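You operate a simulated robot arm through the tools that you are given. There is no shell and no other tool. Be economical: measure what you need, move in short steps, check, and stop when the job is done.

The job below is to be done with a simulated two-armed robot. You get a single attempt, and the scene is never put back.

Task
Pick up the yellow-lid tub from the loading shelf of the front loader with one hand, pass it to the other hand and put it on the side wing of the front table. Set down upright: yellow-lid tub.

Only the result counts: the job must be done as asked and must still hold three seconds after the hand-in. Knocking over, shifting, dropping, spilling or breaking anything else fails it. Lids that push on must go on centred and level and be pressed home; caps that screw on are set level and turned clockwise until they are tight.

Robot
Two 7-joint arms with two-finger grippers on one trunk, on a base that drives. Base frame: it is fixed to the floor where the robot stands at the start and does not move with it; the origin is under the middle of the robot, x ahead of it, y to its left, z up; the surface under the hand at the start is at about z = 0.736. Units: m, degrees, N and s.
The left shoulder is at the start at [0.099, 0.216, 1.091], the right one opposite. With the tool pointing down near the work surface each hand reaches from about 0.34 to 0.84 m from the robot's upright axis, wherever it stands, measured 20 degrees to its own side. Places, roughly: side wing of the front table [0.7, 1.1, 0.7]. Payload 3.18 kg a hand.
The TCP of each hand is the grasp point between the finger pads, 0.03 m short of the fingertips. In the tool frame z runs along the fingers and y along their closing line. Largest opening 0.144 m; the body of the gripper starts 0.103 m behind the TCP.
Orientation is told as [roll, pitch, yaw] about the base's x, y, z axes, in that order, counted from this pose: with the fingers straight down and closing along the base's y, the tool's x points along the base's -x, its y along +y and its z along -z.

Tools
- The arms move only by the tool move_arm. It takes "left_series", "right_series" or both (then of equal length, played together; a hand with none holds still); each is a list of rows, each a list of 7 numbers: the shift along the tool's x, y, z in m, then the turn, a rotation vector about the tool's x, y, z in degrees, then the opening in per cent of the stroke, from 0 (shut) to 100 (fully open). In form: [[dx, dy, dz, rx, ry, rz, gripper], ...]. A call has 1 to 8 rows; each row shifts and turns the commanded pose from where the row before left it, along the tool's axes as they then stand. A row lasts 0.2 s, in which the tool goes at most 0.05 m and 8.6 degrees; a call with a longer step from one row to the next is refused whole, and so is a gripper value outside its range. A pose out of reach is approached as far as the arm can. The call stops where the force on the tool passes 40 N (or 10 N more than at its start, if that is more) or the arm is blocked; 0.2 s more then pass. Each finger halts on what it meets, pressing with about 20 N; the grip force reading is that of the motor and also rises with nothing between the fingers. The clock runs only during rows and for 0.2 s after the last one: add rows that do not move to give the fingers time. The reply holds the time, the measured pose of the TCP, the force on the tool along the base axes, the opening and the grip force, in the units named above and with some noise, with the torque about the TCP (base axes, N m) and any sound that the robot's microphone picked up.
- Cameras (640 x 400 px; columns grow to the right, rows downward): "scene" is now at [0.2004, -0.0065, 1.2643]; the picture's right is [-0.07, -1.00, 0.00], its down [-0.70, 0.05, -0.71] and it looks along [0.71, -0.05, -0.70] (base axes); focal length 278 px, centre (320, 200). "left" rides on the left gripper at [0.076, -0.016, -0.143] in its tool frame; the picture's right is [0.21, 0.98, 0.00], its down [-0.84, 0.18, -0.51] and it looks along [-0.50, 0.11, 0.86] (tool axes); focal length 218 px, centre (320, 200). "right" rides on the right gripper at [0.077, 0.016, -0.143] in its tool frame; the picture's right is [-0.21, 0.98, 0.00], its down [-0.84, -0.18, -0.51] and it looks along [-0.50, -0.11, 0.86] (tool axes); focal length 218 px, centre (320, 200). There is no depth. A picture from a camera that has moved, and an enlarged one, comes with that camera's place and axes in the base frame and with its lens.
- capture(camera): a new picture of that camera. No time passes.
- raise_lower(by): slides the trunk up (or, below 0, down) by that many m; the arms and the scene camera ride with it, the base frame stays. It gives what a move gives, with no picture.
- base_move(legs): drives the robot by 1 to 6 legs, each [ahead, left, turn to the left] in m, m and degrees, along the robot's own axes; the way and the turn of a leg run together, so that a leg with both is an arc; at most 1.5 m and 180 degrees a leg. The arms and the cameras ride along, it lands a little off, and it stops where it bumps. It gives what a move gives.
- head_to(pan, tilt): turns the head with the scene camera to pan (to the left, within 80 degrees either way) and tilt (down, from -29 to 69), counted from straight ahead of the robot. It gives what a move gives.
- zoom(camera, box): a new picture of the part [left, top, right, bottom] of that camera's present view, enlarged. No time passes.
- hand_in(): hands the job in; it is judged then, once.

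Work in short steps. Places have to be worked out from the pictures, the camera data and where the tool is seen: move nearer, look again, correct. Check each grasp and each placing, and mend what went wrong. You have 120 turns and 108 pictures in all, those below and enlarged ones among them. Open the grippers and draw the arms clear of the work before you hand the job in, unless the task says otherwise; then end with one line.

The tools are called after "Request:" as a command line: name --argument value ..., lists and objects as JSON in quotes. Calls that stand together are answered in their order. move_arm: Moves the arms, as the interface text tells. Its arguments: {"type":"object","properties":{"left_series":{"type":"array"},"right_series":{"type":"array"}},"required":[]} The other tools are called the same way: raise_lower (by) slides the trunk up or down; base_move (legs) drives the base; head_to (pan, tilt) turns the head that bears the scene camera; capture (camera) takes a picture; zoom (camera, box) takes an enlarged picture of a part of a camera's view; hand_in () hands the job in.

At the start:

```text
time: 0.0
left_tcp_pos: [0.5199, 0.2271, 0.9726]
left_ee_rot: [0.0, -0.1, 0.0]
left_ft_force: [0.3, -0.1, 0.0]
left_wrist_torque: [0.02, 0.01, 0.01]
left_gripper_width: 0.144
left_finger_force: 0.1
right_tcp_pos: [0.4375, -0.2319, 1.0464]
right_ee_rot: [0.0, 0.0, -0.1]
right_ft_force: [-0.3, 0.2, 0.4]
right_wrist_torque: [-0.01, -0.03, 0.02]
right_gripper_width: 0.1436
right_finger_force: 0.1
trunk travel left (down, up): [-0.175, 0.194]
robot x, y, heading: [0.0029, -0.0054, 0.1]
head pan, tilt: [-4.1, 44.6]
```

scene: 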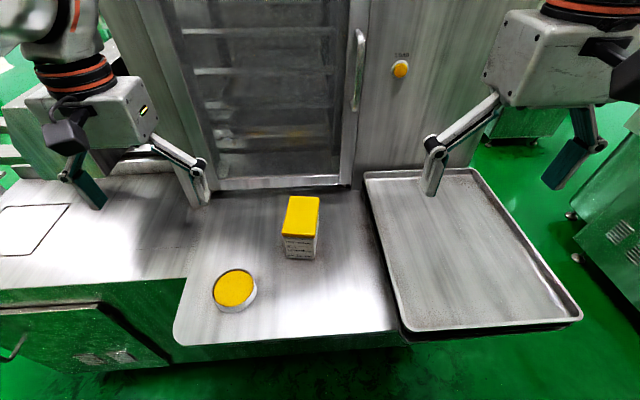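
right: 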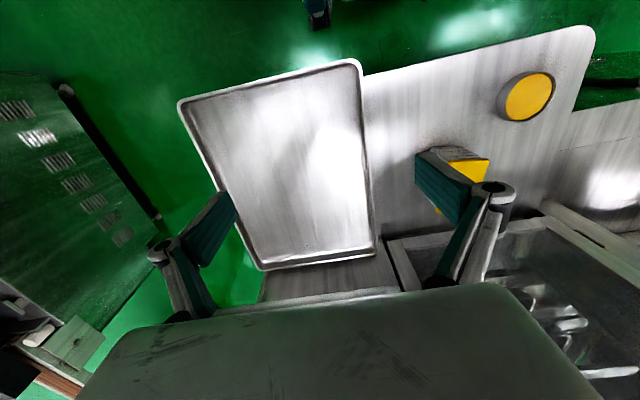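
left: 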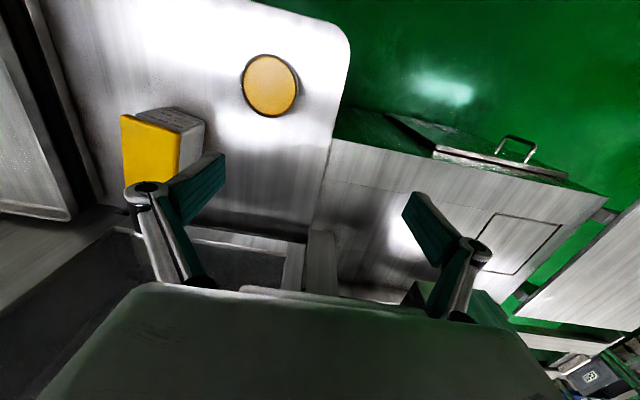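

The round tub with the yellow lid looks to be near (0.48, 0.14). I'll zoom in on it, then turn the head left to find the side wing.

Request:
zoom --camera "scene" --box '[180, 180, 340, 330]'

Request:
head_to --pan 55 --tilt 35

Request:
capture --camera "scene"

```text
2.67 times, centred on (260, 255) of scene
camera zoom: at [0.2004, -0.0065, 1.2643], right [-0.07, -1.0, 0.0], down [-0.7, 0.05, -0.71], along [0.71, -0.05, -0.7], focal length 742 px, centre (480, 53)
```

zoom: 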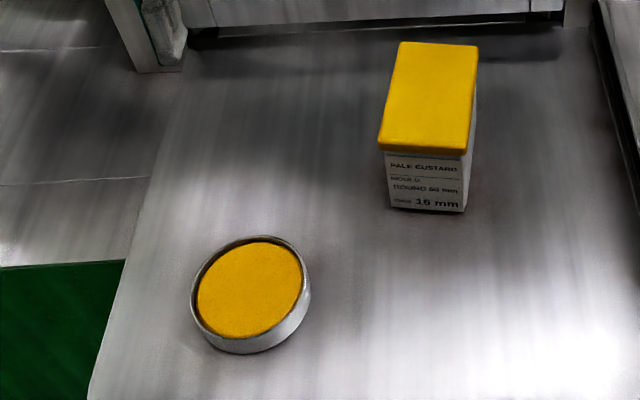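

```text
time: 1.3
left_tcp_pos: [0.5202, 0.2284, 0.9711]
left_ee_rot: [0.0, -0.1, 0.1]
left_ft_force: [-0.1, 0.1, -0.2]
left_wrist_torque: [0.0, 0.0, 0.03]
left_gripper_width: 0.1441
left_finger_force: 0.0
right_tcp_pos: [0.4388, -0.2307, 1.0466]
right_ee_rot: [0.0, 0.2, 0.0]
right_ft_force: [0.4, -0.3, -0.3]
right_wrist_torque: [0.01, -0.01, 0.01]
right_gripper_width: 0.1439
right_finger_force: 0.1
trunk travel left (down, up): [-0.175, 0.194]
robot x, y, heading: [0.001, 0.0015, 0.0]
head pan, tilt: [55.0, 35.0]
```

```text
103 pictures are left
camera scene: at [0.1696, 0.0715, 1.2785], right [0.82, -0.57, 0.0], down [-0.33, -0.47, -0.82], along [0.47, 0.67, -0.57], focal length 278 px, centre (320, 200)
```

scene: 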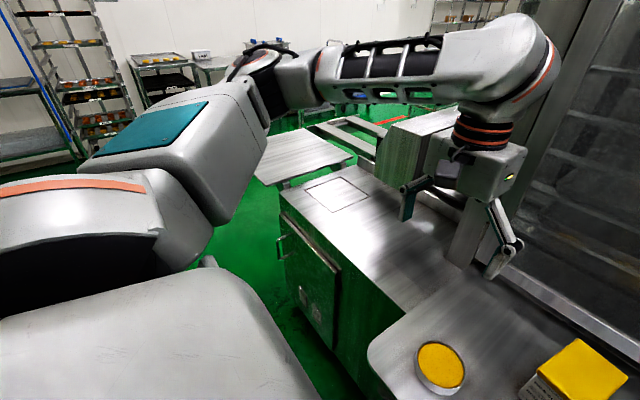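

Two things have yellow tops: a round dish that looks recessed inside its rim, and a boxy container with a labelled body and overhanging lid. I'll look closer to decide which one is the tub.

Request:
head_to --pan 8 --tilt 50

Request:
capture --camera "scene"

Request:
zoom --camera "left" --box '[100, 30, 320, 200]'

```text
time: 2.4
left_tcp_pos: [0.5205, 0.2279, 0.9723]
left_ee_rot: [0.0, 0.0, 0.0]
left_ft_force: [-0.8, -0.5, -0.6]
left_wrist_torque: [0.01, -0.01, 0.02]
left_gripper_width: 0.1436
left_finger_force: 0.0
right_tcp_pos: [0.4376, -0.23, 1.0466]
right_ee_rot: [0.0, 0.1, 0.0]
right_ft_force: [0.0, 0.3, 1.4]
right_wrist_torque: [0.02, -0.02, -0.04]
right_gripper_width: 0.1437
right_finger_force: 0.0
trunk travel left (down, up): [-0.175, 0.194]
robot x, y, heading: [0.0009, -0.0001, -0.0]
head pan, tilt: [8.0, 50.0]
```

```text
102 pictures are left
camera scene: at [0.1953, 0.0102, 1.2569], right [0.14, -0.99, 0.0], down [-0.76, -0.11, -0.64], along [0.64, 0.09, -0.77], focal length 278 px, centre (320, 200)
```

scene: 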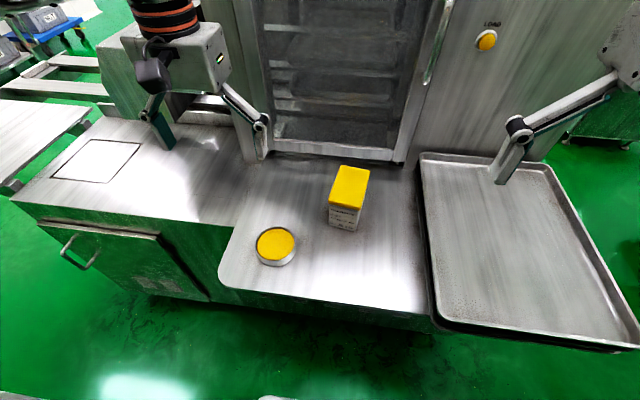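

```text
2.35 times, centred on (210, 115) of left
camera zoom: at [0.4435, 0.2123, 1.1146], right [-0.21, 0.98, 0.0], down [0.84, 0.18, 0.51], along [0.5, 0.11, -0.86], focal length 514 px, centre (579, 400)
```

zoom: 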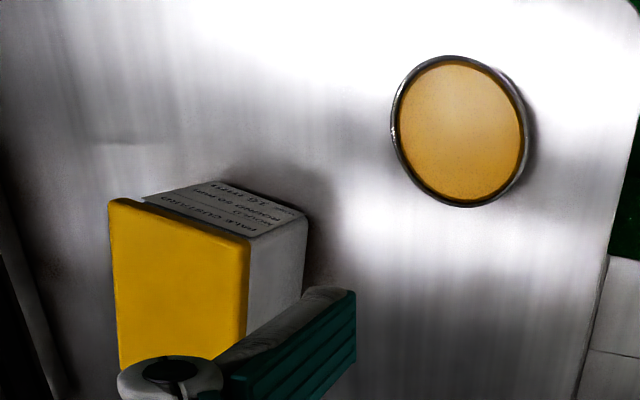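

The round item looks like a metal ring filled with something granular, while the box clearly has an overhanging lid. I'll read the label to be sure.

Request:
zoom --camera "scene" --box '[310, 155, 390, 240]'

Request:
zoom --camera "scene" --box '[240, 210, 310, 280]'

Request:
zoom --camera "left" --box '[140, 80, 220, 150]'

```text
4.71 times, centred on (350, 198) of scene
camera zoom: at [0.1953, 0.0102, 1.2569], right [0.14, -0.99, 0.0], down [-0.76, -0.11, -0.64], along [0.64, 0.09, -0.77], focal length 1310 px, centre (179, 212)
```

zoom: 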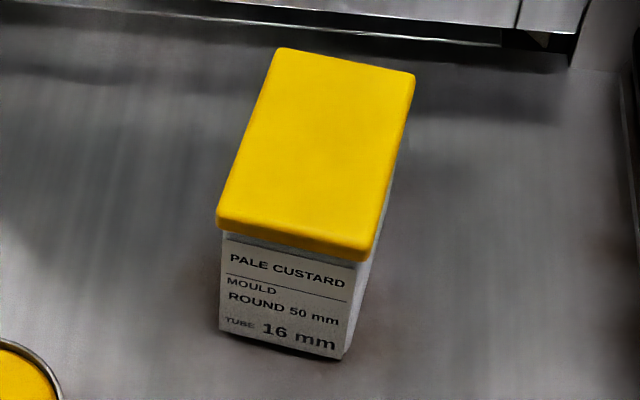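

```text
5.71 times, centred on (275, 245) of scene
camera zoom: at [0.1953, 0.0102, 1.2569], right [0.14, -0.99, 0.0], down [-0.76, -0.11, -0.64], along [0.64, 0.09, -0.77], focal length 1591 px, centre (577, -57)
```

zoom: 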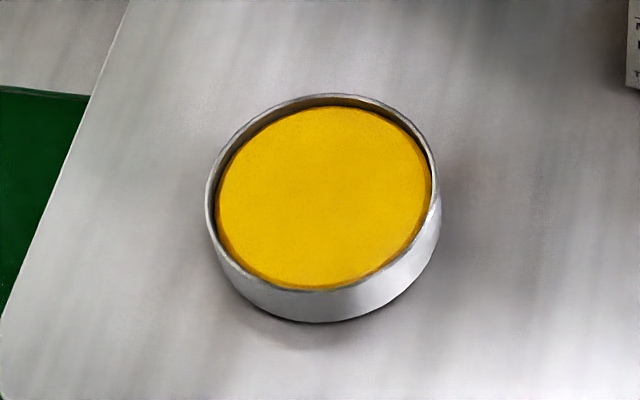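

```text
5.71 times, centred on (180, 115) of left
camera zoom: at [0.4435, 0.2123, 1.1146], right [-0.21, 0.98, 0.0], down [0.84, 0.18, 0.51], along [0.5, 0.11, -0.86], focal length 1247 px, centre (1120, 686)
```

zoom: 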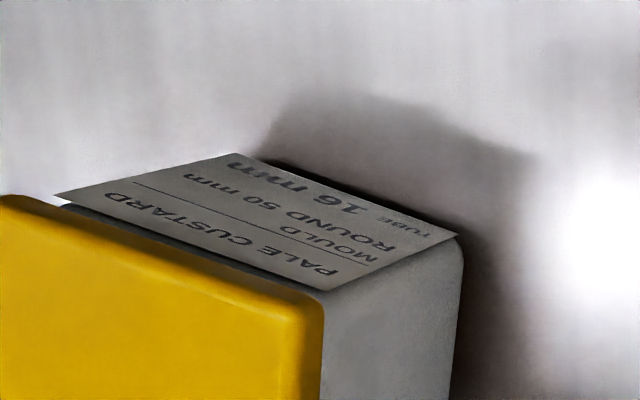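

The label says "Pale custard", and the box has an overhanging yellow lid, so the box is the tub and the round ring is not. I put its centre near (0.604, 0.003), yawed about -8°, roughly 0.10×0.06 m, with its top near z=0.825. I'll move the left hand aside and bring the right hand over the rear part of the tub.

Request:
move_arm --left_series '[[0.02, 0.03, 0, 0, 0, 0, 100], [0.02, 0.03, 0, 0, 0, 0, 100], [0.02, 0.03, 0, 0, 0, 0, 100], [0, 0.02, 0, 0, 0, 0, 100], [0, 0, 0, 0, 0, 0, 100], [0, 0, 0, 0, 0, 0, 100], [0, 0, 0, 0, 0, 0, 100], [0, 0, 0, 0, 0, 0, 100]]' --right_series '[[-0.0265, 0.033, 0, 0, 0, 0, 100], [-0.0265, 0.033, 0, 0, 0, 0, 100], [-0.0265, 0.033, 0, 0, 0, 0, 100], [-0.0265, 0.033, 0, 0, 0, 0, 100], [-0.0265, 0.033, 0, 0, 0, 0, 100], [-0.0265, 0.033, 0, 0, 0, 0, 100], [-0.0265, 0.033, 0, 0, 0, 0, 100], [0, 0, 0.02, 0, 0, 8.3, 100]]'

Request:
capture --camera "right"

Request:
capture --camera "scene"

```text
time: 4.2
left_tcp_pos: [0.4625, 0.3368, 0.971]
left_ee_rot: [0.1, 0.0, 0.0]
left_ft_force: [0.7, 0.3, -0.6]
left_wrist_torque: [0.02, 0.01, -0.02]
left_gripper_width: 0.144
left_finger_force: 0.0
right_tcp_pos: [0.6237, -0.0008, 1.0255]
right_ee_rot: [0.0, 0.1, -8.4]
right_ft_force: [0.2, 0.0, -0.1]
right_wrist_torque: [0.0, -0.01, 0.0]
right_gripper_width: 0.1443
right_finger_force: 0.1
trunk travel left (down, up): [-0.175, 0.194]
robot x, y, heading: [-0.0016, -0.0007, 0.1]
head pan, tilt: [8.0, 50.0]
```

```text
97 pictures are left
camera right: at [0.5523, 0.0256, 1.1691], right [0.35, 0.94, 0.0], down [0.81, -0.3, 0.51], along [0.47, -0.18, -0.86], focal length 218 px, centre (320, 200)
```

right: 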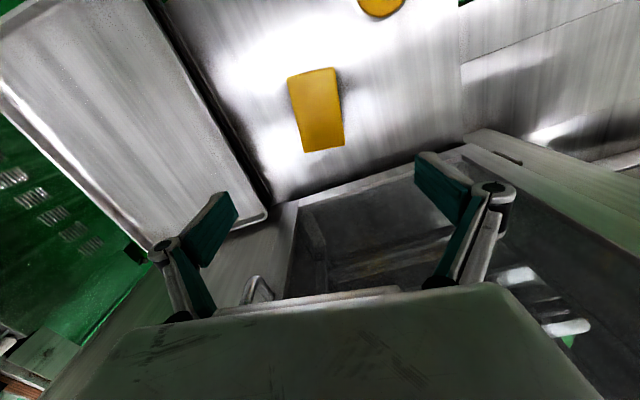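

```text
96 pictures are left
camera scene: at [0.1957, 0.0092, 1.2567], right [0.14, -0.99, 0.0], down [-0.76, -0.11, -0.64], along [0.64, 0.09, -0.77], focal length 278 px, centre (320, 200)
```

scene: 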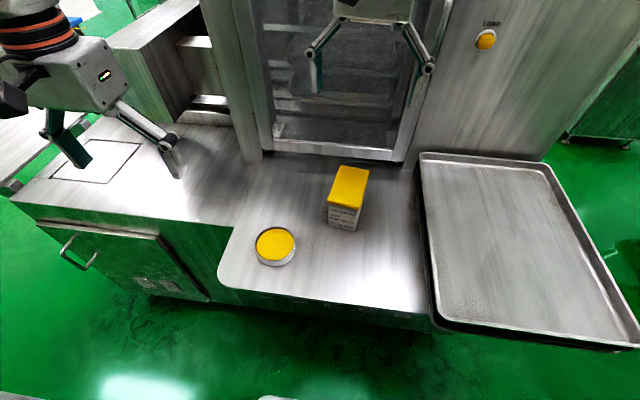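

Both cameras agree: the tub's centre is at (0.601, 0.003), yaw about -10.5°, lid 0.065 wide. I'll correct the yaw slightly and descend until the fingertips are just above the lid, then check.

Request:
move_arm --right_series '[[0.003, 0, 0.04, 0, 0, 2, 100], [0, 0, 0.04, 0, 0, 0, 100], [0, 0, 0.04, 0, 0, 0, 100], [0, 0, 0.03, 0, 0, 0, 100]]'

Request:
capture --camera "right"

Request:
capture --camera "scene"

```text
time: 5.2
left_tcp_pos: [0.4621, 0.3389, 0.9706]
left_ee_rot: [-0.1, 0.0, 0.0]
left_ft_force: [-0.1, 0.4, -0.1]
left_wrist_torque: [0.02, 0.05, 0.03]
left_gripper_width: 0.144
left_finger_force: 0.1
right_tcp_pos: [0.6178, 0.0012, 0.8742]
right_ee_rot: [0.1, 0.1, -10.3]
right_ft_force: [0.6, -0.8, 0.3]
right_wrist_torque: [-0.01, -0.02, -0.01]
right_gripper_width: 0.144
right_finger_force: 0.1
trunk travel left (down, up): [-0.175, 0.194]
robot x, y, heading: [0.0001, -0.0002, -0.1]
head pan, tilt: [8.0, 50.0]
```

```text
95 pictures are left
camera right: at [0.5469, 0.0307, 1.0175], right [0.38, 0.92, 0.0], down [0.8, -0.33, 0.51], along [0.47, -0.19, -0.86], focal length 218 px, centre (320, 200)
```

right: 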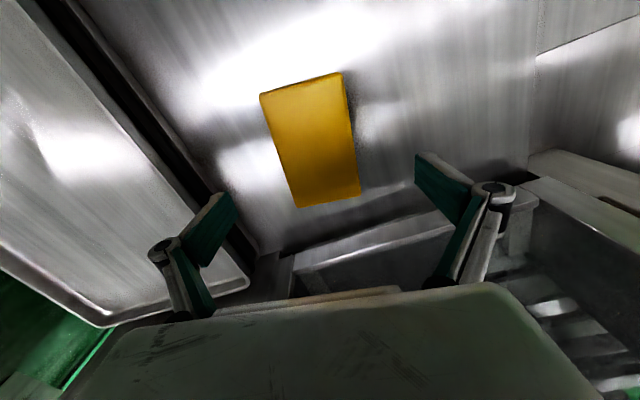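

```text
94 pictures are left
camera scene: at [0.1957, 0.0101, 1.2567], right [0.14, -0.99, 0.0], down [-0.76, -0.11, -0.64], along [0.64, 0.09, -0.77], focal length 278 px, centre (320, 200)
```

scene: 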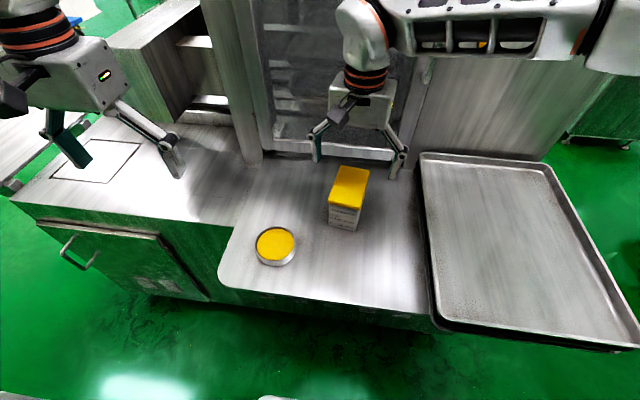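

The lid works out at centre (0.603, 0.004), yaw -10°, which matches the hand. I'll lower the fingers around it to TCP z≈0.785.

Request:
move_arm --right_series '[[-0.004, 0, 0.03, 0, 0, 0, 100], [0, 0, 0.03, 0, 0, 0, 100], [0, 0, 0.029, 0, 0, 0, 100], [0, 0, 0, 0, 0, 0, 100]]'

Request:
capture --camera "right"

Request:
capture --camera "scene"

```text
time: 6.2
left_tcp_pos: [0.462, 0.3378, 0.9721]
left_ee_rot: [0.0, -0.1, 0.1]
left_ft_force: [-0.2, 0.0, 0.4]
left_wrist_torque: [-0.01, -0.03, 0.0]
left_gripper_width: 0.1439
left_finger_force: 0.0
right_tcp_pos: [0.6237, -0.0011, 0.7879]
right_ee_rot: [0.1, 0.1, -10.3]
right_ft_force: [0.4, -0.6, 0.6]
right_wrist_torque: [-0.02, 0.0, -0.02]
right_gripper_width: 0.1441
right_finger_force: 0.1
trunk travel left (down, up): [-0.175, 0.194]
robot x, y, heading: [0.0025, -0.0008, -0.3]
head pan, tilt: [8.0, 50.0]
```

```text
93 pictures are left
camera right: at [0.5525, 0.028, 0.9308], right [0.38, 0.92, 0.0], down [0.8, -0.33, 0.51], along [0.47, -0.19, -0.86], focal length 218 px, centre (320, 200)
```

right: 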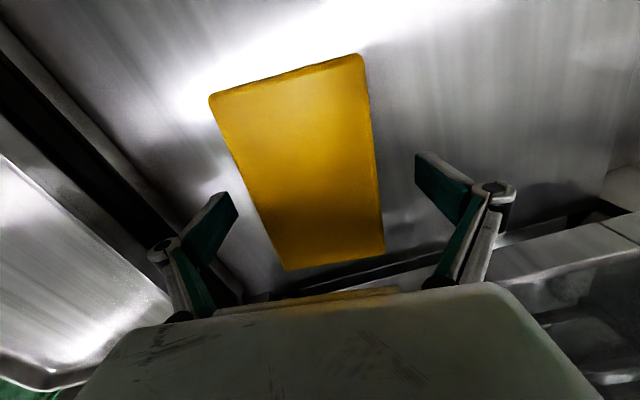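

```text
92 pictures are left
camera scene: at [0.1948, 0.0101, 1.257], right [0.14, -0.99, 0.0], down [-0.76, -0.11, -0.64], along [0.64, 0.09, -0.77], focal length 278 px, centre (320, 200)
```

scene: 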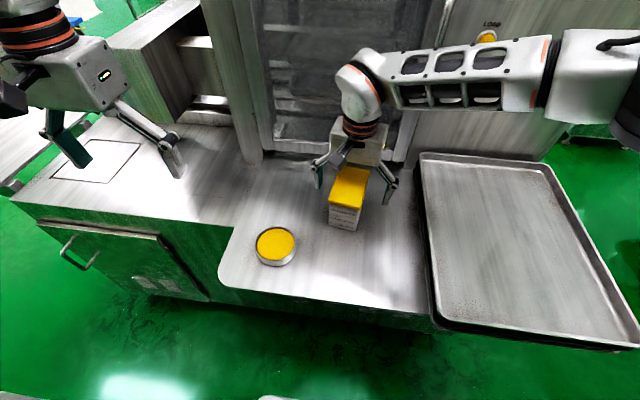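

The fingers straddle the tub. I'll close the right gripper.

Request:
move_arm --right_series '[[0, 0, 0, 0, 0, 0, 46], [0, 0, 0, 0, 0, 0, 20], [0, 0, 0, 0, 0, 0, 0], [0, 0, 0, 0, 0, 0, 0]]'

Request:
zoom --camera "scene" --box '[270, 110, 430, 260]'

```text
time: 7.2
left_tcp_pos: [0.4613, 0.3372, 0.9718]
left_ee_rot: [0.1, -0.1, 0.2]
left_ft_force: [-0.9, -0.5, 0.0]
left_wrist_torque: [0.0, 0.03, -0.01]
left_gripper_width: 0.144
left_finger_force: 0.1
right_tcp_pos: [0.6227, -0.0014, 0.7863]
right_ee_rot: [0.1, 0.0, -10.3]
right_ft_force: [1.1, 0.2, -0.1]
right_wrist_torque: [0.13, -0.2, 0.01]
right_gripper_width: 0.0636
right_finger_force: 19.6
trunk travel left (down, up): [-0.175, 0.194]
robot x, y, heading: [0.0002, -0.0031, -0.0]
head pan, tilt: [8.0, 50.0]
```

```text
2.67 times, centred on (350, 185) of scene
camera zoom: at [0.1953, 0.0101, 1.2568], right [0.14, -0.99, 0.0], down [-0.76, -0.11, -0.64], along [0.64, 0.09, -0.77], focal length 742 px, centre (240, 240)
```

zoom: 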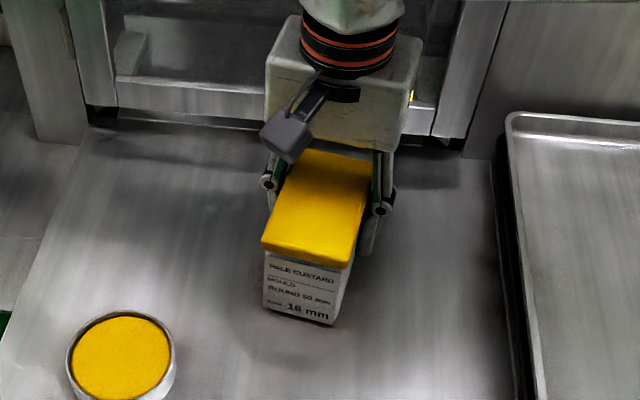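

Gripped at 0.064 m, which is the lid width. I'll lift slowly and look for any slip.

Request:
move_arm --right_series '[[0, 0, -0.01, 0, 0, 0, 0], [0, 0, -0.02, 0, 0, 0, 0], [0, 0, -0.02, 0, 0, 0, 0], [0, 0, 0, 0, 0, 0, 0]]'

Request:
zoom --camera "scene" --box '[270, 110, 430, 260]'

```text
time: 8.2
left_tcp_pos: [0.4626, 0.3382, 0.9708]
left_ee_rot: [0.0, 0.0, 0.1]
left_ft_force: [0.3, -0.9, 1.0]
left_wrist_torque: [-0.02, 0.0, 0.0]
left_gripper_width: 0.144
left_finger_force: 0.1
right_tcp_pos: [0.6243, -0.0008, 0.8371]
right_ee_rot: [0.0, 0.1, -10.3]
right_ft_force: [-0.1, 0.3, -0.8]
right_wrist_torque: [0.01, -0.05, 0.01]
right_gripper_width: 0.0637
right_finger_force: 20.4
trunk travel left (down, up): [-0.175, 0.194]
robot x, y, heading: [0.0004, 0.0, -0.4]
head pan, tilt: [8.0, 50.0]
```

```text
2.67 times, centred on (350, 185) of scene
camera zoom: at [0.1959, 0.0101, 1.2566], right [0.14, -0.99, 0.0], down [-0.76, -0.11, -0.64], along [0.64, 0.09, -0.77], focal length 742 px, centre (240, 240)
```

zoom: 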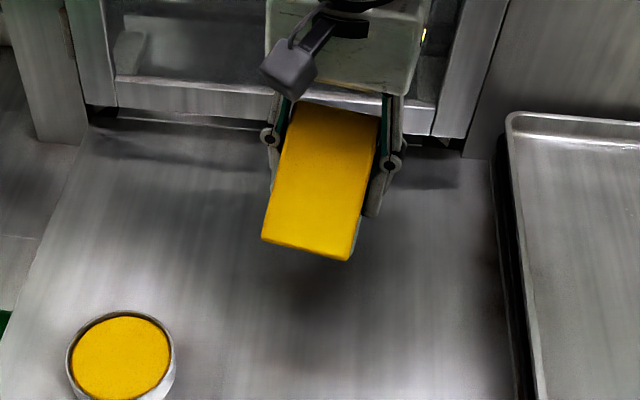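

The tub seems to have drooped at its front end as it lifted, and the body is no longer in view. I'll check with the left and right cameras whether it's still attached.

Request:
capture --camera "left"

Request:
capture --camera "right"

```text
89 pictures are left
camera left: at [0.3853, 0.3223, 1.1141], right [-0.21, 0.98, 0.0], down [0.84, 0.18, 0.51], along [0.5, 0.11, -0.86], focal length 218 px, centre (320, 200)
```

left: 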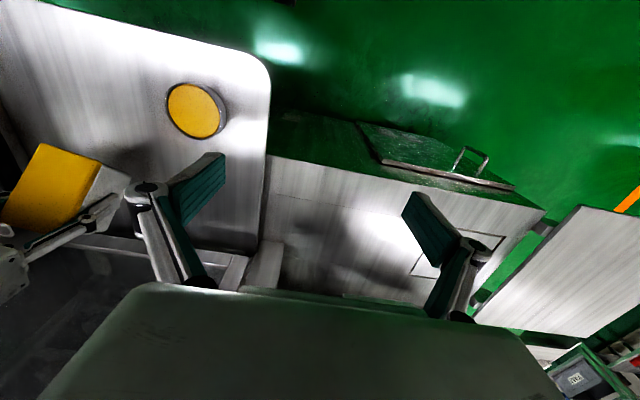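

```text
88 pictures are left
camera right: at [0.5529, 0.0289, 0.9806], right [0.38, 0.92, 0.0], down [0.8, -0.33, 0.51], along [0.47, -0.19, -0.86], focal length 218 px, centre (320, 200)
```

right: 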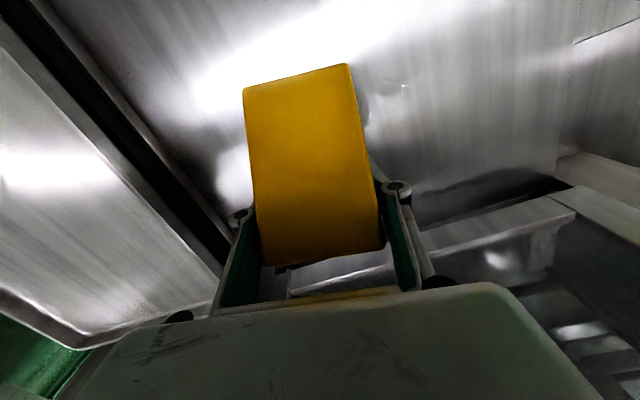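

The tub is still whole, but it pivoted because I gripped it behind its centre of mass. I'll lower it back to the shelf so it settles level, then regrip it centrally across the long side.

Request:
move_arm --right_series '[[0, 0, 0.015, 0, 0, 0, 0], [0, 0, 0.015, 0, 0, 0, 0], [0, 0, 0.01, 0, 0, 0, 0], [0, 0, 0.009, 0, 0, 0, 0], [0, 0, 0, 0, 0, 0, 0]]'

Request:
zoom --camera "scene" --box '[270, 110, 430, 260]'

```text
time: 9.4
left_tcp_pos: [0.4614, 0.3384, 0.9725]
left_ee_rot: [0.0, -0.2, 0.0]
left_ft_force: [0.2, -0.3, -0.2]
left_wrist_torque: [-0.01, 0.01, 0.01]
left_gripper_width: 0.1441
left_finger_force: 0.0
right_tcp_pos: [0.6263, 0.0005, 0.794]
right_ee_rot: [0.1, -0.4, -10.5]
right_ft_force: [9.1, -3.8, 36.1]
right_wrist_torque: [0.08, 0.2, -0.07]
right_gripper_width: 0.0658
right_finger_force: 19.8
trunk travel left (down, up): [-0.175, 0.194]
robot x, y, heading: [-0.0036, 0.0009, -0.1]
head pan, tilt: [8.0, 50.0]
```

```text
2.67 times, centred on (350, 185) of scene
camera zoom: at [0.1932, 0.0098, 1.2576], right [0.14, -0.99, 0.0], down [-0.76, -0.11, -0.64], along [0.64, 0.09, -0.77], focal length 742 px, centre (240, 240)
```

zoom: 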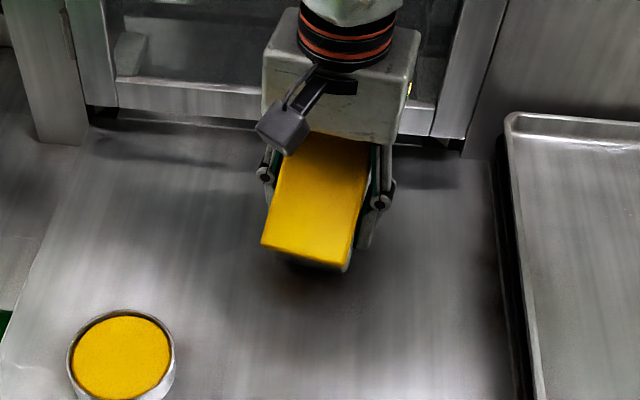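

It's still pitched nose-down and the front edge is loaded. I'll raise it a little, pitch the hand to bring the tub level, and look again.

Request:
move_arm --right_series '[[0, 0, -0.015, 0, 0, 0, 0], [0, 0, -0.015, 0, 0, 0, 0], [0, 0, 0, 0, 8, 0, 0], [0, 0, 0, 0, 8, 0, 0], [0, 0, 0, 0, 0, 0, 0]]'

Request:
zoom --camera "scene" --box '[270, 110, 430, 260]'

Request:
zoom --camera "left" --box '[0, 80, 240, 260]'

```text
time: 10.6
left_tcp_pos: [0.4614, 0.3362, 0.9718]
left_ee_rot: [-0.1, 0.0, 0.0]
left_ft_force: [-0.2, 0.2, 0.2]
left_wrist_torque: [-0.03, 0.03, -0.01]
left_gripper_width: 0.1439
left_finger_force: 0.0
right_tcp_pos: [0.6243, 0.0005, 0.8182]
right_ee_rot: [0.0, 16.2, -10.3]
right_ft_force: [-0.6, -0.1, -4.0]
right_wrist_torque: [-0.01, 0.0, 0.0]
right_gripper_width: 0.0648
right_finger_force: 20.5
trunk travel left (down, up): [-0.175, 0.194]
robot x, y, heading: [0.0004, 0.0001, 0.0]
head pan, tilt: [8.0, 50.0]
```

```text
2.67 times, centred on (350, 185) of scene
camera zoom: at [0.1954, 0.01, 1.2568], right [0.14, -0.99, 0.0], down [-0.76, -0.11, -0.64], along [0.64, 0.09, -0.77], focal length 742 px, centre (240, 240)
```

zoom: 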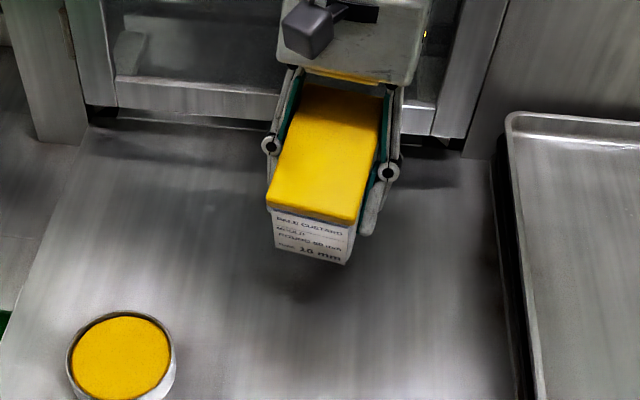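

```text
2.22 times, centred on (120, 170) of left
camera zoom: at [0.3848, 0.3221, 1.1145], right [-0.21, 0.98, 0.0], down [0.84, 0.18, 0.51], along [0.5, 0.11, -0.86], focal length 485 px, centre (764, 267)
```

zoom: 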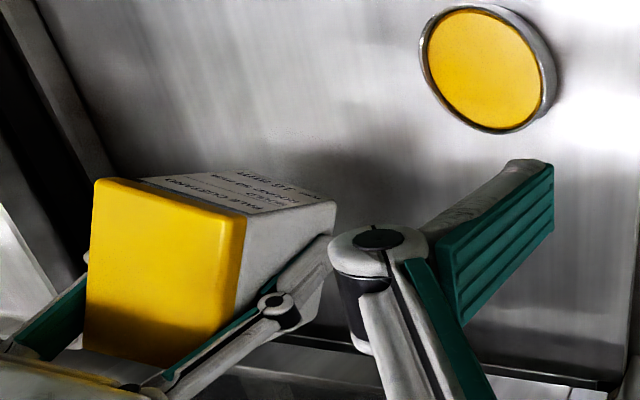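

It's nearly level, with roughly 9° of nose-down left. I'll pitch another 8.5° and lower gently until contact.

Request:
move_arm --right_series '[[0, 0, 0, 0, 8.5, 0, 0], [0, 0, 0, 0, 0, 0, 0]]'

Request:
zoom --camera "scene" --box '[270, 110, 430, 260]'

```text
time: 11.2
left_tcp_pos: [0.4463, 0.3385, 0.9814]
left_ee_rot: [-0.1, -1.2, 0.1]
left_ft_force: [0.4, -0.4, -1.5]
left_wrist_torque: [-0.04, 0.0, -0.03]
left_gripper_width: 0.1441
left_finger_force: 0.0
right_tcp_pos: [0.6046, 0.0079, 0.8314]
right_ee_rot: [0.1, 23.7, -8.9]
right_ft_force: [-0.4, -0.8, -4.1]
right_wrist_torque: [0.01, 0.03, 0.0]
right_gripper_width: 0.0646
right_finger_force: 19.8
trunk travel left (down, up): [-0.175, 0.194]
robot x, y, heading: [-0.0014, -0.0021, 0.1]
head pan, tilt: [8.0, 50.0]
```

```text
2.67 times, centred on (350, 185) of scene
camera zoom: at [0.1749, 0.0112, 1.2609], right [0.14, -0.99, 0.0], down [-0.75, -0.11, -0.65], along [0.65, 0.09, -0.76], focal length 742 px, centre (240, 240)
```

zoom: 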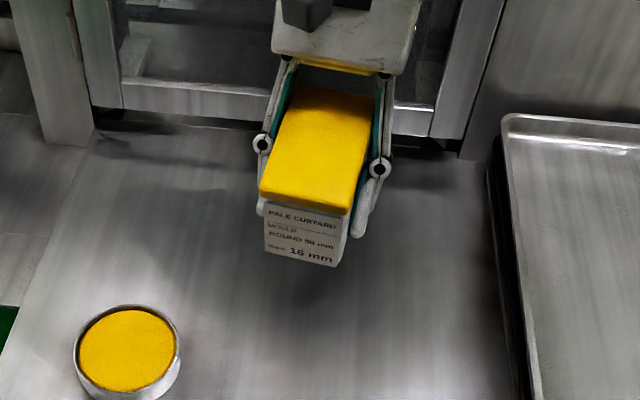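

The base rocked back about 15 mm, so the arm is probably leaning against the loader front behind the hand. I'll bring the hand back toward the robot to free it.

Request:
move_arm --right_series '[[0.028, 0, 0.0125, 0, 0, 0, 0], [0.028, 0, 0.0125, 0, 0, 0, 0], [0.018, 0, 0.008, 0, 0, 0, 0], [0, 0, 0, 0, 0, 0, 0]]'

Request:
capture --camera "scene"

```text
time: 12.2
left_tcp_pos: [0.4616, 0.3389, 0.9716]
left_ee_rot: [0.0, -0.2, 0.1]
left_ft_force: [-0.3, 0.9, -0.2]
left_wrist_torque: [0.04, -0.01, 0.01]
left_gripper_width: 0.1439
left_finger_force: 0.1
right_tcp_pos: [0.5436, 0.0161, 0.8191]
right_ee_rot: [-0.1, 24.5, -10.4]
right_ft_force: [0.0, -0.3, -3.2]
right_wrist_torque: [0.03, -0.01, 0.0]
right_gripper_width: 0.0645
right_finger_force: 20.0
trunk travel left (down, up): [-0.175, 0.194]
robot x, y, heading: [0.0006, 0.0007, 0.1]
head pan, tilt: [8.0, 50.0]
```

```text
83 pictures are left
camera scene: at [0.195, 0.0102, 1.2568], right [0.14, -0.99, 0.0], down [-0.76, -0.11, -0.64], along [0.64, 0.09, -0.77], focal length 278 px, centre (320, 200)
```

scene: 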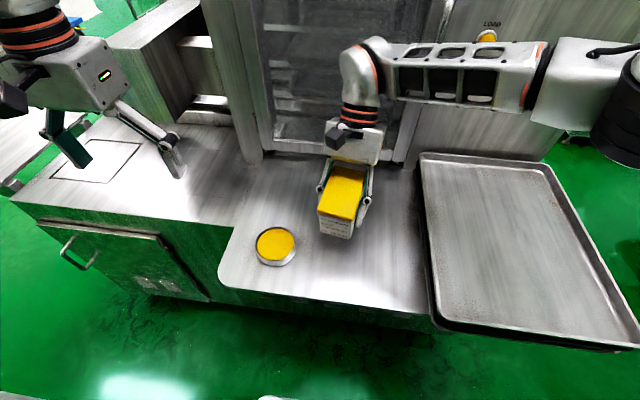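

It's free again, and the tub is nearly level and clear of the round dish. I'll lower it straight down onto the shelf.

Request:
move_arm --right_series '[[-0.0041, 0, 0.0091, 0, 0, 0, 0], [-0.0041, 0, 0.0091, 0, 0, 0, 0], [-0.0025, 0, 0.0055, 0, 0, 0, 0], [0, 0, 0, 0, 0, 0, 0]]'

Request:
zoom --camera "scene" --box '[250, 130, 410, 280]'

```text
time: 13.2
left_tcp_pos: [0.4619, 0.3388, 0.9718]
left_ee_rot: [0.0, 0.1, 0.2]
left_ft_force: [-1.2, 0.3, 0.7]
left_wrist_torque: [0.0, 0.01, 0.02]
left_gripper_width: 0.1438
left_finger_force: 0.1
right_tcp_pos: [0.5459, 0.015, 0.793]
right_ee_rot: [0.0, 24.6, -10.3]
right_ft_force: [-0.3, -0.8, -5.1]
right_wrist_torque: [0.01, 0.05, 0.03]
right_gripper_width: 0.0643
right_finger_force: 20.4
trunk travel left (down, up): [-0.175, 0.194]
robot x, y, heading: [0.0002, -0.0004, 0.1]
head pan, tilt: [8.0, 50.0]
```

```text
2.67 times, centred on (330, 205) of scene
camera zoom: at [0.1955, 0.0101, 1.2568], right [0.14, -0.99, 0.0], down [-0.76, -0.11, -0.64], along [0.64, 0.09, -0.77], focal length 742 px, centre (293, 187)
```

zoom: 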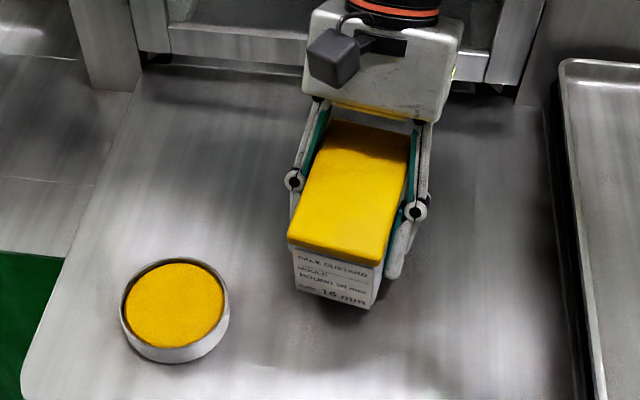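

It's just off the shelf now, so I'll ease it down in small steps.

Request:
move_arm --right_series '[[-0.0016, 0, 0.0036, 0, 0, 0, 0], [-0.0016, 0, 0.0036, 0, 0, 0, 0], [0, 0, 0, 0, 0, 0, 0]]'

Request:
zoom --camera "scene" --box '[250, 130, 410, 280]'

```text
time: 14.0
left_tcp_pos: [0.4622, 0.3384, 0.9713]
left_ee_rot: [0.1, 0.1, 0.0]
left_ft_force: [0.3, -0.6, -0.5]
left_wrist_torque: [0.02, -0.04, 0.0]
left_gripper_width: 0.1437
left_finger_force: 0.1
right_tcp_pos: [0.5453, 0.0146, 0.7843]
right_ee_rot: [0.0, 24.5, -10.2]
right_ft_force: [0.9, 0.2, -4.5]
right_wrist_torque: [0.0, 0.01, 0.01]
right_gripper_width: 0.0641
right_finger_force: 20.0
trunk travel left (down, up): [-0.175, 0.194]
robot x, y, heading: [0.0003, -0.0006, -0.0]
head pan, tilt: [8.0, 50.0]
```

```text
2.67 times, centred on (330, 205) of scene
camera zoom: at [0.1955, 0.0101, 1.2568], right [0.14, -0.99, 0.0], down [-0.76, -0.11, -0.64], along [0.64, 0.09, -0.77], focal length 742 px, centre (293, 187)
```

zoom: 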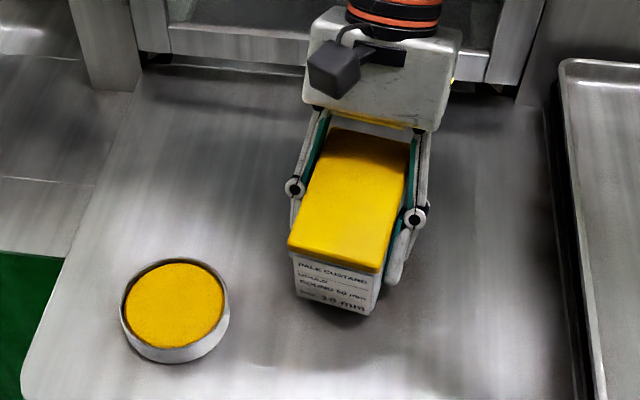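

The weight is still all on the hand (-4.5 N). I'll keep lowering.

Request:
move_arm --right_series '[[-0.0016, 0, 0.0036, 0, 0, 0, 0], [-0.0008, 0, 0.0018, 0, 0, 0, 0], [0, 0, 0, 0, 0, 0, 0]]'

```text
time: 14.8
left_tcp_pos: [0.4617, 0.3374, 0.972]
left_ee_rot: [0.0, -0.1, 0.0]
left_ft_force: [0.2, 0.3, 0.2]
left_wrist_torque: [0.03, 0.0, 0.0]
left_gripper_width: 0.144
left_finger_force: 0.1
right_tcp_pos: [0.5444, 0.0138, 0.7789]
right_ee_rot: [0.1, 24.5, -10.3]
right_ft_force: [2.3, -2.2, 5.9]
right_wrist_torque: [0.34, 0.3, -0.01]
right_gripper_width: 0.0643
right_finger_force: 19.5
trunk travel left (down, up): [-0.175, 0.194]
robot x, y, heading: [-0.001, -0.0016, -0.2]
head pan, tilt: [8.0, 50.0]
```

It's in contact with the shelf. I'll open the gripper to release the tub.

Request:
move_arm --right_series '[[0, 0, 0, 0, 0, 0, 52], [0, 0, 0, 0, 0, 0, 75], [0, 0, 0, 0, 0, 0, 100], [0, 0, 0, 0, 0, 0, 100]]'

Request:
zoom --camera "scene" --box '[250, 130, 410, 280]'

```text
time: 15.8
left_tcp_pos: [0.4612, 0.3373, 0.9709]
left_ee_rot: [0.0, -0.2, 0.0]
left_ft_force: [0.3, -0.2, 0.3]
left_wrist_torque: [0.01, -0.05, 0.05]
left_gripper_width: 0.1441
left_finger_force: 0.1
right_tcp_pos: [0.5439, 0.0143, 0.7791]
right_ee_rot: [-0.1, 24.6, -10.3]
right_ft_force: [0.8, 0.4, 0.2]
right_wrist_torque: [0.0, -0.02, -0.02]
right_gripper_width: 0.1442
right_finger_force: 0.1
trunk travel left (down, up): [-0.175, 0.194]
robot x, y, heading: [-0.0008, -0.0007, 0.0]
head pan, tilt: [8.0, 50.0]
```

```text
2.67 times, centred on (330, 205) of scene
camera zoom: at [0.1953, 0.0101, 1.2568], right [0.14, -0.99, 0.0], down [-0.76, -0.11, -0.64], along [0.64, 0.09, -0.77], focal length 742 px, centre (293, 187)
```

zoom: 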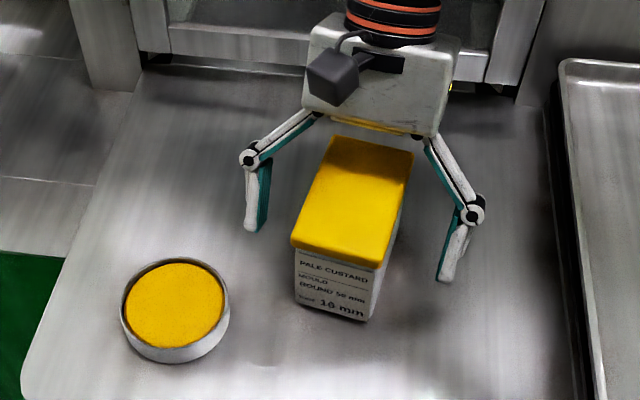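

The tub stands upright, with its centre now near (0.552, 0.013) and yaw about -10°. I'll raise the right hand and return it to vertical before regripping at the centre.

Request:
move_arm --right_series '[[0.0165, 0, -0.0365, 0, 0, 0, 100], [0.0165, 0, -0.0365, 0, 0, 0, 100], [0.009, 0, -0.02, 0, 0, 0, 100], [0, 0, 0, 0, -8.2, 0, 100], [0, 0, 0, 0, -8.2, 0, 100], [0, 0, 0, 0, -8.1, 0, 100], [0, 0, 0, 0, 0, 0, 100]]'

Request:
capture --camera "right"

Request:
zoom --camera "scene" --box '[250, 130, 410, 280]'

```text
time: 17.4
left_tcp_pos: [0.4621, 0.3379, 0.971]
left_ee_rot: [0.0, -0.1, 0.0]
left_ft_force: [-0.1, 0.0, -0.3]
left_wrist_torque: [0.01, 0.03, -0.03]
left_gripper_width: 0.1438
left_finger_force: 0.0
right_tcp_pos: [0.545, 0.0134, 0.8804]
right_ee_rot: [-0.1, 0.1, -10.4]
right_ft_force: [0.3, 0.6, 0.2]
right_wrist_torque: [0.0, 0.02, 0.01]
right_gripper_width: 0.1439
right_finger_force: 0.1
trunk travel left (down, up): [-0.175, 0.194]
robot x, y, heading: [-0.0022, 0.0044, 0.2]
head pan, tilt: [8.0, 50.0]
```

```text
79 pictures are left
camera right: at [0.4744, 0.0436, 1.0246], right [0.38, 0.92, 0.0], down [0.8, -0.33, 0.51], along [0.47, -0.19, -0.86], focal length 218 px, centre (320, 200)
```

right: 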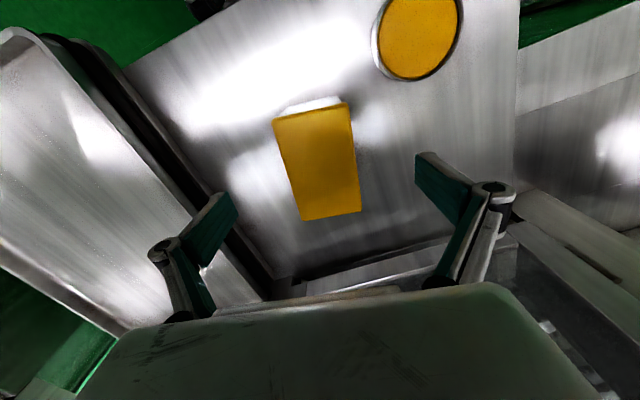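

```text
2.67 times, centred on (330, 205) of scene
camera zoom: at [0.1957, 0.0101, 1.2567], right [0.14, -0.99, 0.0], down [-0.76, -0.11, -0.64], along [0.64, 0.09, -0.77], focal length 742 px, centre (293, 187)
```

zoom: 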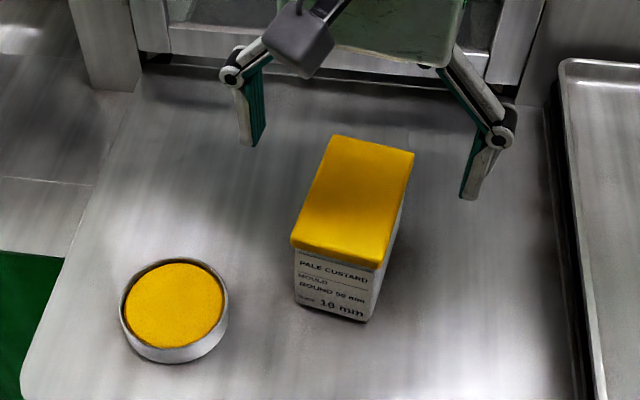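

The tub centre from the wrist camera is (0.553, 0.0147), yaw -10.5°. I'll centre the hand on it, go down to z≈0.803 and close.

Request:
move_arm --right_series '[[-0.0077, 0.0027, 0.02, 0, 0, 0, 100], [0, 0, 0.03, 0, 0, 0, 100], [0, 0, 0.027, 0, 0, 0, 100], [0, 0, 0, 0, 0, 0, 100], [0, 0, 0, 0, 0, 0, 48], [0, 0, 0, 0, 0, 0, 20], [0, 0, 0, 0, 0, 0, 0], [0, 0, 0, 0, 0, 0, 0]]'

Request:
zoom --camera "scene" --box '[250, 130, 410, 280]'

```text
time: 19.2
left_tcp_pos: [0.4621, 0.3386, 0.9715]
left_ee_rot: [0.0, -0.1, 0.0]
left_ft_force: [0.2, 0.2, 1.0]
left_wrist_torque: [0.0, -0.05, 0.01]
left_gripper_width: 0.1439
left_finger_force: 0.1
right_tcp_pos: [0.553, 0.014, 0.8056]
right_ee_rot: [0.0, 0.0, -10.3]
right_ft_force: [1.3, -0.7, 2.1]
right_wrist_torque: [-0.2, 0.06, -0.02]
right_gripper_width: 0.0655
right_finger_force: 19.6
trunk travel left (down, up): [-0.175, 0.194]
robot x, y, heading: [-0.0017, -0.0025, -0.3]
head pan, tilt: [8.0, 50.0]
```

```text
2.67 times, centred on (330, 205) of scene
camera zoom: at [0.1953, 0.0101, 1.2569], right [0.14, -0.99, 0.0], down [-0.76, -0.11, -0.64], along [0.64, 0.09, -0.77], focal length 742 px, centre (293, 187)
```

zoom: 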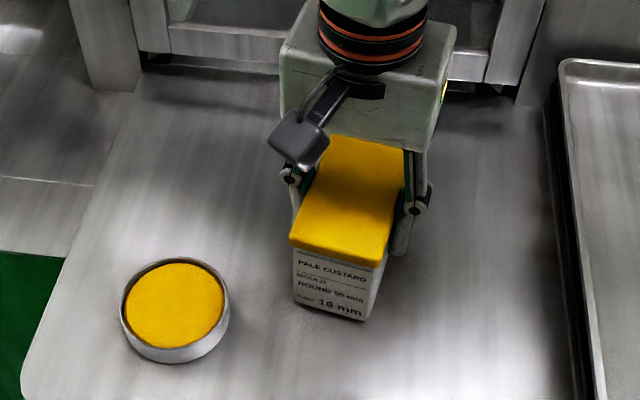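

Now gripped at the centre. I'll lift 5 cm and check that it stays level.

Request:
move_arm --right_series '[[0, 0, -0.01, 0, 0, 0, 0], [0, 0, -0.02, 0, 0, 0, 0], [0, 0, -0.02, 0, 0, 0, 0], [0, 0, 0, 0, 0, 0, 0]]'

Request:
zoom --camera "scene" --box '[250, 110, 410, 260]'

Request:
zoom --camera "left" --box '[0, 80, 240, 260]'

```text
time: 20.2
left_tcp_pos: [0.4628, 0.3375, 0.9708]
left_ee_rot: [0.1, 0.0, 0.0]
left_ft_force: [-0.3, 0.4, 0.1]
left_wrist_torque: [0.01, 0.02, 0.0]
left_gripper_width: 0.1441
left_finger_force: 0.0
right_tcp_pos: [0.5509, 0.0152, 0.8534]
right_ee_rot: [0.0, 0.0, -10.4]
right_ft_force: [-0.3, 0.2, -4.8]
right_wrist_torque: [0.01, -0.02, 0.0]
right_gripper_width: 0.0654
right_finger_force: 20.1
trunk travel left (down, up): [-0.175, 0.194]
robot x, y, heading: [0.0007, 0.002, -0.0]
head pan, tilt: [8.0, 50.0]
```

```text
2.67 times, centred on (330, 185) of scene
camera zoom: at [0.1959, 0.0101, 1.2566], right [0.14, -0.99, 0.0], down [-0.76, -0.11, -0.64], along [0.64, 0.09, -0.77], focal length 742 px, centre (293, 240)
```

zoom: 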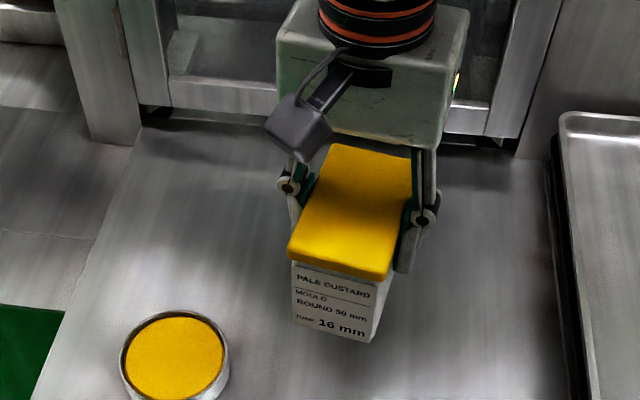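

```text
2.22 times, centred on (120, 170) of left
camera zoom: at [0.3852, 0.3223, 1.1141], right [-0.21, 0.98, 0.0], down [0.84, 0.18, 0.51], along [0.5, 0.11, -0.86], focal length 485 px, centre (764, 267)
```

zoom: 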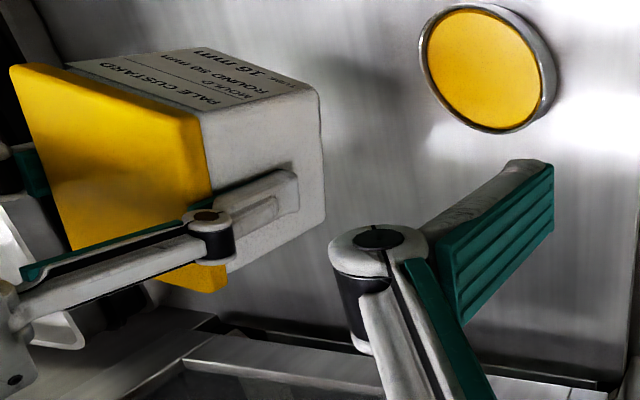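

It's level and hanging 4.8 N. I'll raise the tub and turn it 30° with the right hand, while the left hand starts yawing toward the side approach.

Request:
move_arm --right_series '[[0, 0, -0.03, 0, 0, 0, 0], [0, 0, -0.03, 0, 0, 0, 0], [0, 0, -0.03, 0, 0, 0, 0], [0, 0, -0.03, 0, 0, 0, 0], [-0.004, 0.004, 0, 0, 0, -7.5, 0], [-0.004, 0.004, 0, 0, 0, -7.5, 0], [-0.004, 0.004, 0, 0, 0, -7.5, 0], [-0.004, 0.004, 0, 0, 0, -7.5, 0]]' --left_series '[[0, 0.01, -0.01, 0, 0, 7.8, 100], [0, 0.01, -0.01, 0, 0, 7.8, 100], [0, 0, -0.01, 0, 0, 7.8, 100], [0, 0, -0.01, 0, 0, 7.8, 100], [0, 0, -0.01, 0, 0, 7.8, 100], [0, 0, 0, 0, 0, 7.8, 100], [0, 0, 0, 0, 0, 7.8, 100], [0, 0, 0, 0, 0, 7.8, 100]]'

Request:
capture --camera "scene"

```text
time: 22.0
left_tcp_pos: [0.462, 0.3585, 1.0206]
left_ee_rot: [0.0, 0.0, -62.5]
left_ft_force: [-0.2, 0.6, -0.5]
left_wrist_torque: [0.02, -0.02, 0.01]
left_gripper_width: 0.1439
left_finger_force: 0.0
right_tcp_pos: [0.5682, 0.0317, 0.9745]
right_ee_rot: [0.0, 0.0, 19.9]
right_ft_force: [0.5, -0.5, -3.6]
right_wrist_torque: [-0.02, -0.04, 0.01]
right_gripper_width: 0.0656
right_finger_force: 19.6
trunk travel left (down, up): [-0.175, 0.194]
robot x, y, heading: [-0.0004, -0.0018, -0.3]
head pan, tilt: [8.0, 50.0]
```

```text
74 pictures are left
camera scene: at [0.1956, 0.0104, 1.2567], right [0.14, -0.99, 0.0], down [-0.76, -0.11, -0.64], along [0.64, 0.09, -0.77], focal length 278 px, centre (320, 200)
```

scene: 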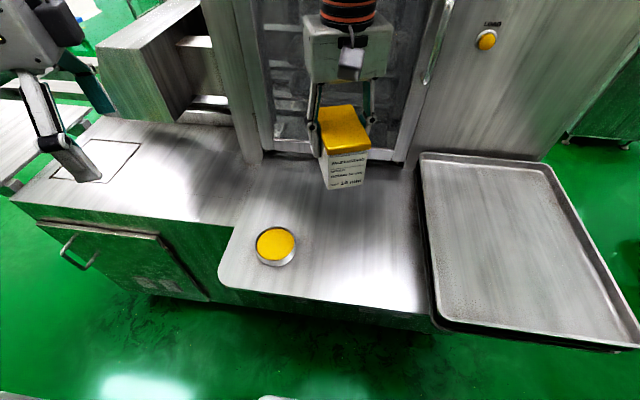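

The tub is steady. I'll finish the left yaw to -70° and tilt its fingers 50° toward the tub.

Request:
move_arm --left_series '[[0, 0, 0, 0, 0, 7.5, 100], [0, 0, 0, 0, -8.4, 0, 100], [0, 0, 0, 0, -8.4, 0, 100], [0, 0, 0, 0, -8.4, 0, 100], [0, 0, 0, 0, -8.4, 0, 100], [0, 0, 0, 0, -8.4, 0, 100], [0, 0, 0, 0, -8, 0, 100], [0, 0, 0, 0, 0, 0, 100]]'

Request:
head_to --pan 15 --tilt 30

Request:
capture --camera "scene"

Request:
capture --camera "left"

```text
time: 23.8
left_tcp_pos: [0.4623, 0.3584, 1.0213]
left_ee_rot: [0.0, -50.1, -69.9]
left_ft_force: [-0.2, -0.6, 0.1]
left_wrist_torque: [-0.01, 0.0, 0.03]
left_gripper_width: 0.1444
left_finger_force: 0.0
right_tcp_pos: [0.5687, 0.0312, 0.974]
right_ee_rot: [-0.1, 0.0, 19.8]
right_ft_force: [-0.3, 0.5, -3.7]
right_wrist_torque: [0.01, 0.0, 0.01]
right_gripper_width: 0.0654
right_finger_force: 20.2
trunk travel left (down, up): [-0.175, 0.194]
robot x, y, heading: [-0.0023, -0.0002, 0.2]
head pan, tilt: [8.0, 50.0]
```

```text
time: 24.7
left_tcp_pos: [0.4623, 0.359, 1.0224]
left_ee_rot: [0.0, -50.0, -69.9]
left_ft_force: [0.2, -0.4, -0.7]
left_wrist_torque: [0.04, 0.03, 0.03]
left_gripper_width: 0.1438
left_finger_force: 0.0
right_tcp_pos: [0.5671, 0.0302, 0.9749]
right_ee_rot: [0.0, 0.1, 19.6]
right_ft_force: [0.0, 0.7, -4.2]
right_wrist_torque: [0.0, -0.01, -0.04]
right_gripper_width: 0.0656
right_finger_force: 20.3
trunk travel left (down, up): [-0.175, 0.194]
robot x, y, heading: [0.0016, 0.0055, 0.1]
head pan, tilt: [15.0, 30.0]
```

```text
73 pictures are left
camera scene: at [0.2067, 0.0228, 1.2862], right [0.26, -0.97, 0.0], down [-0.48, -0.13, -0.87], along [0.84, 0.22, -0.5], focal length 278 px, centre (320, 200)
```

scene: 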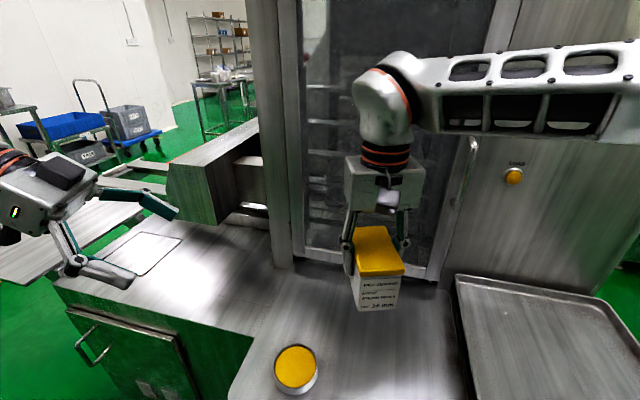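

```text
72 pictures are left
camera left: at [0.3917, 0.5018, 1.0552], right [0.87, 0.46, -0.16], down [0.22, -0.08, 0.97], along [0.44, -0.88, -0.17], focal length 218 px, centre (320, 200)
```

left: 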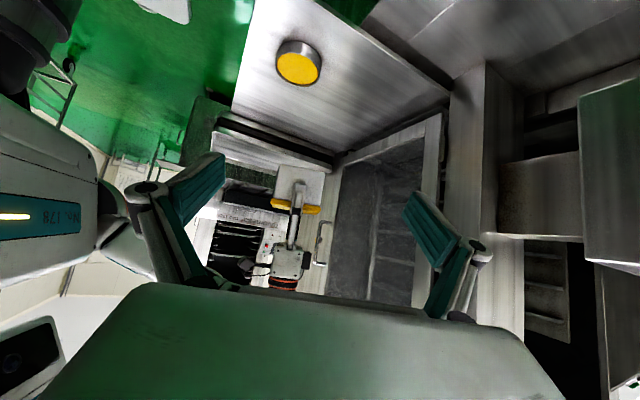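

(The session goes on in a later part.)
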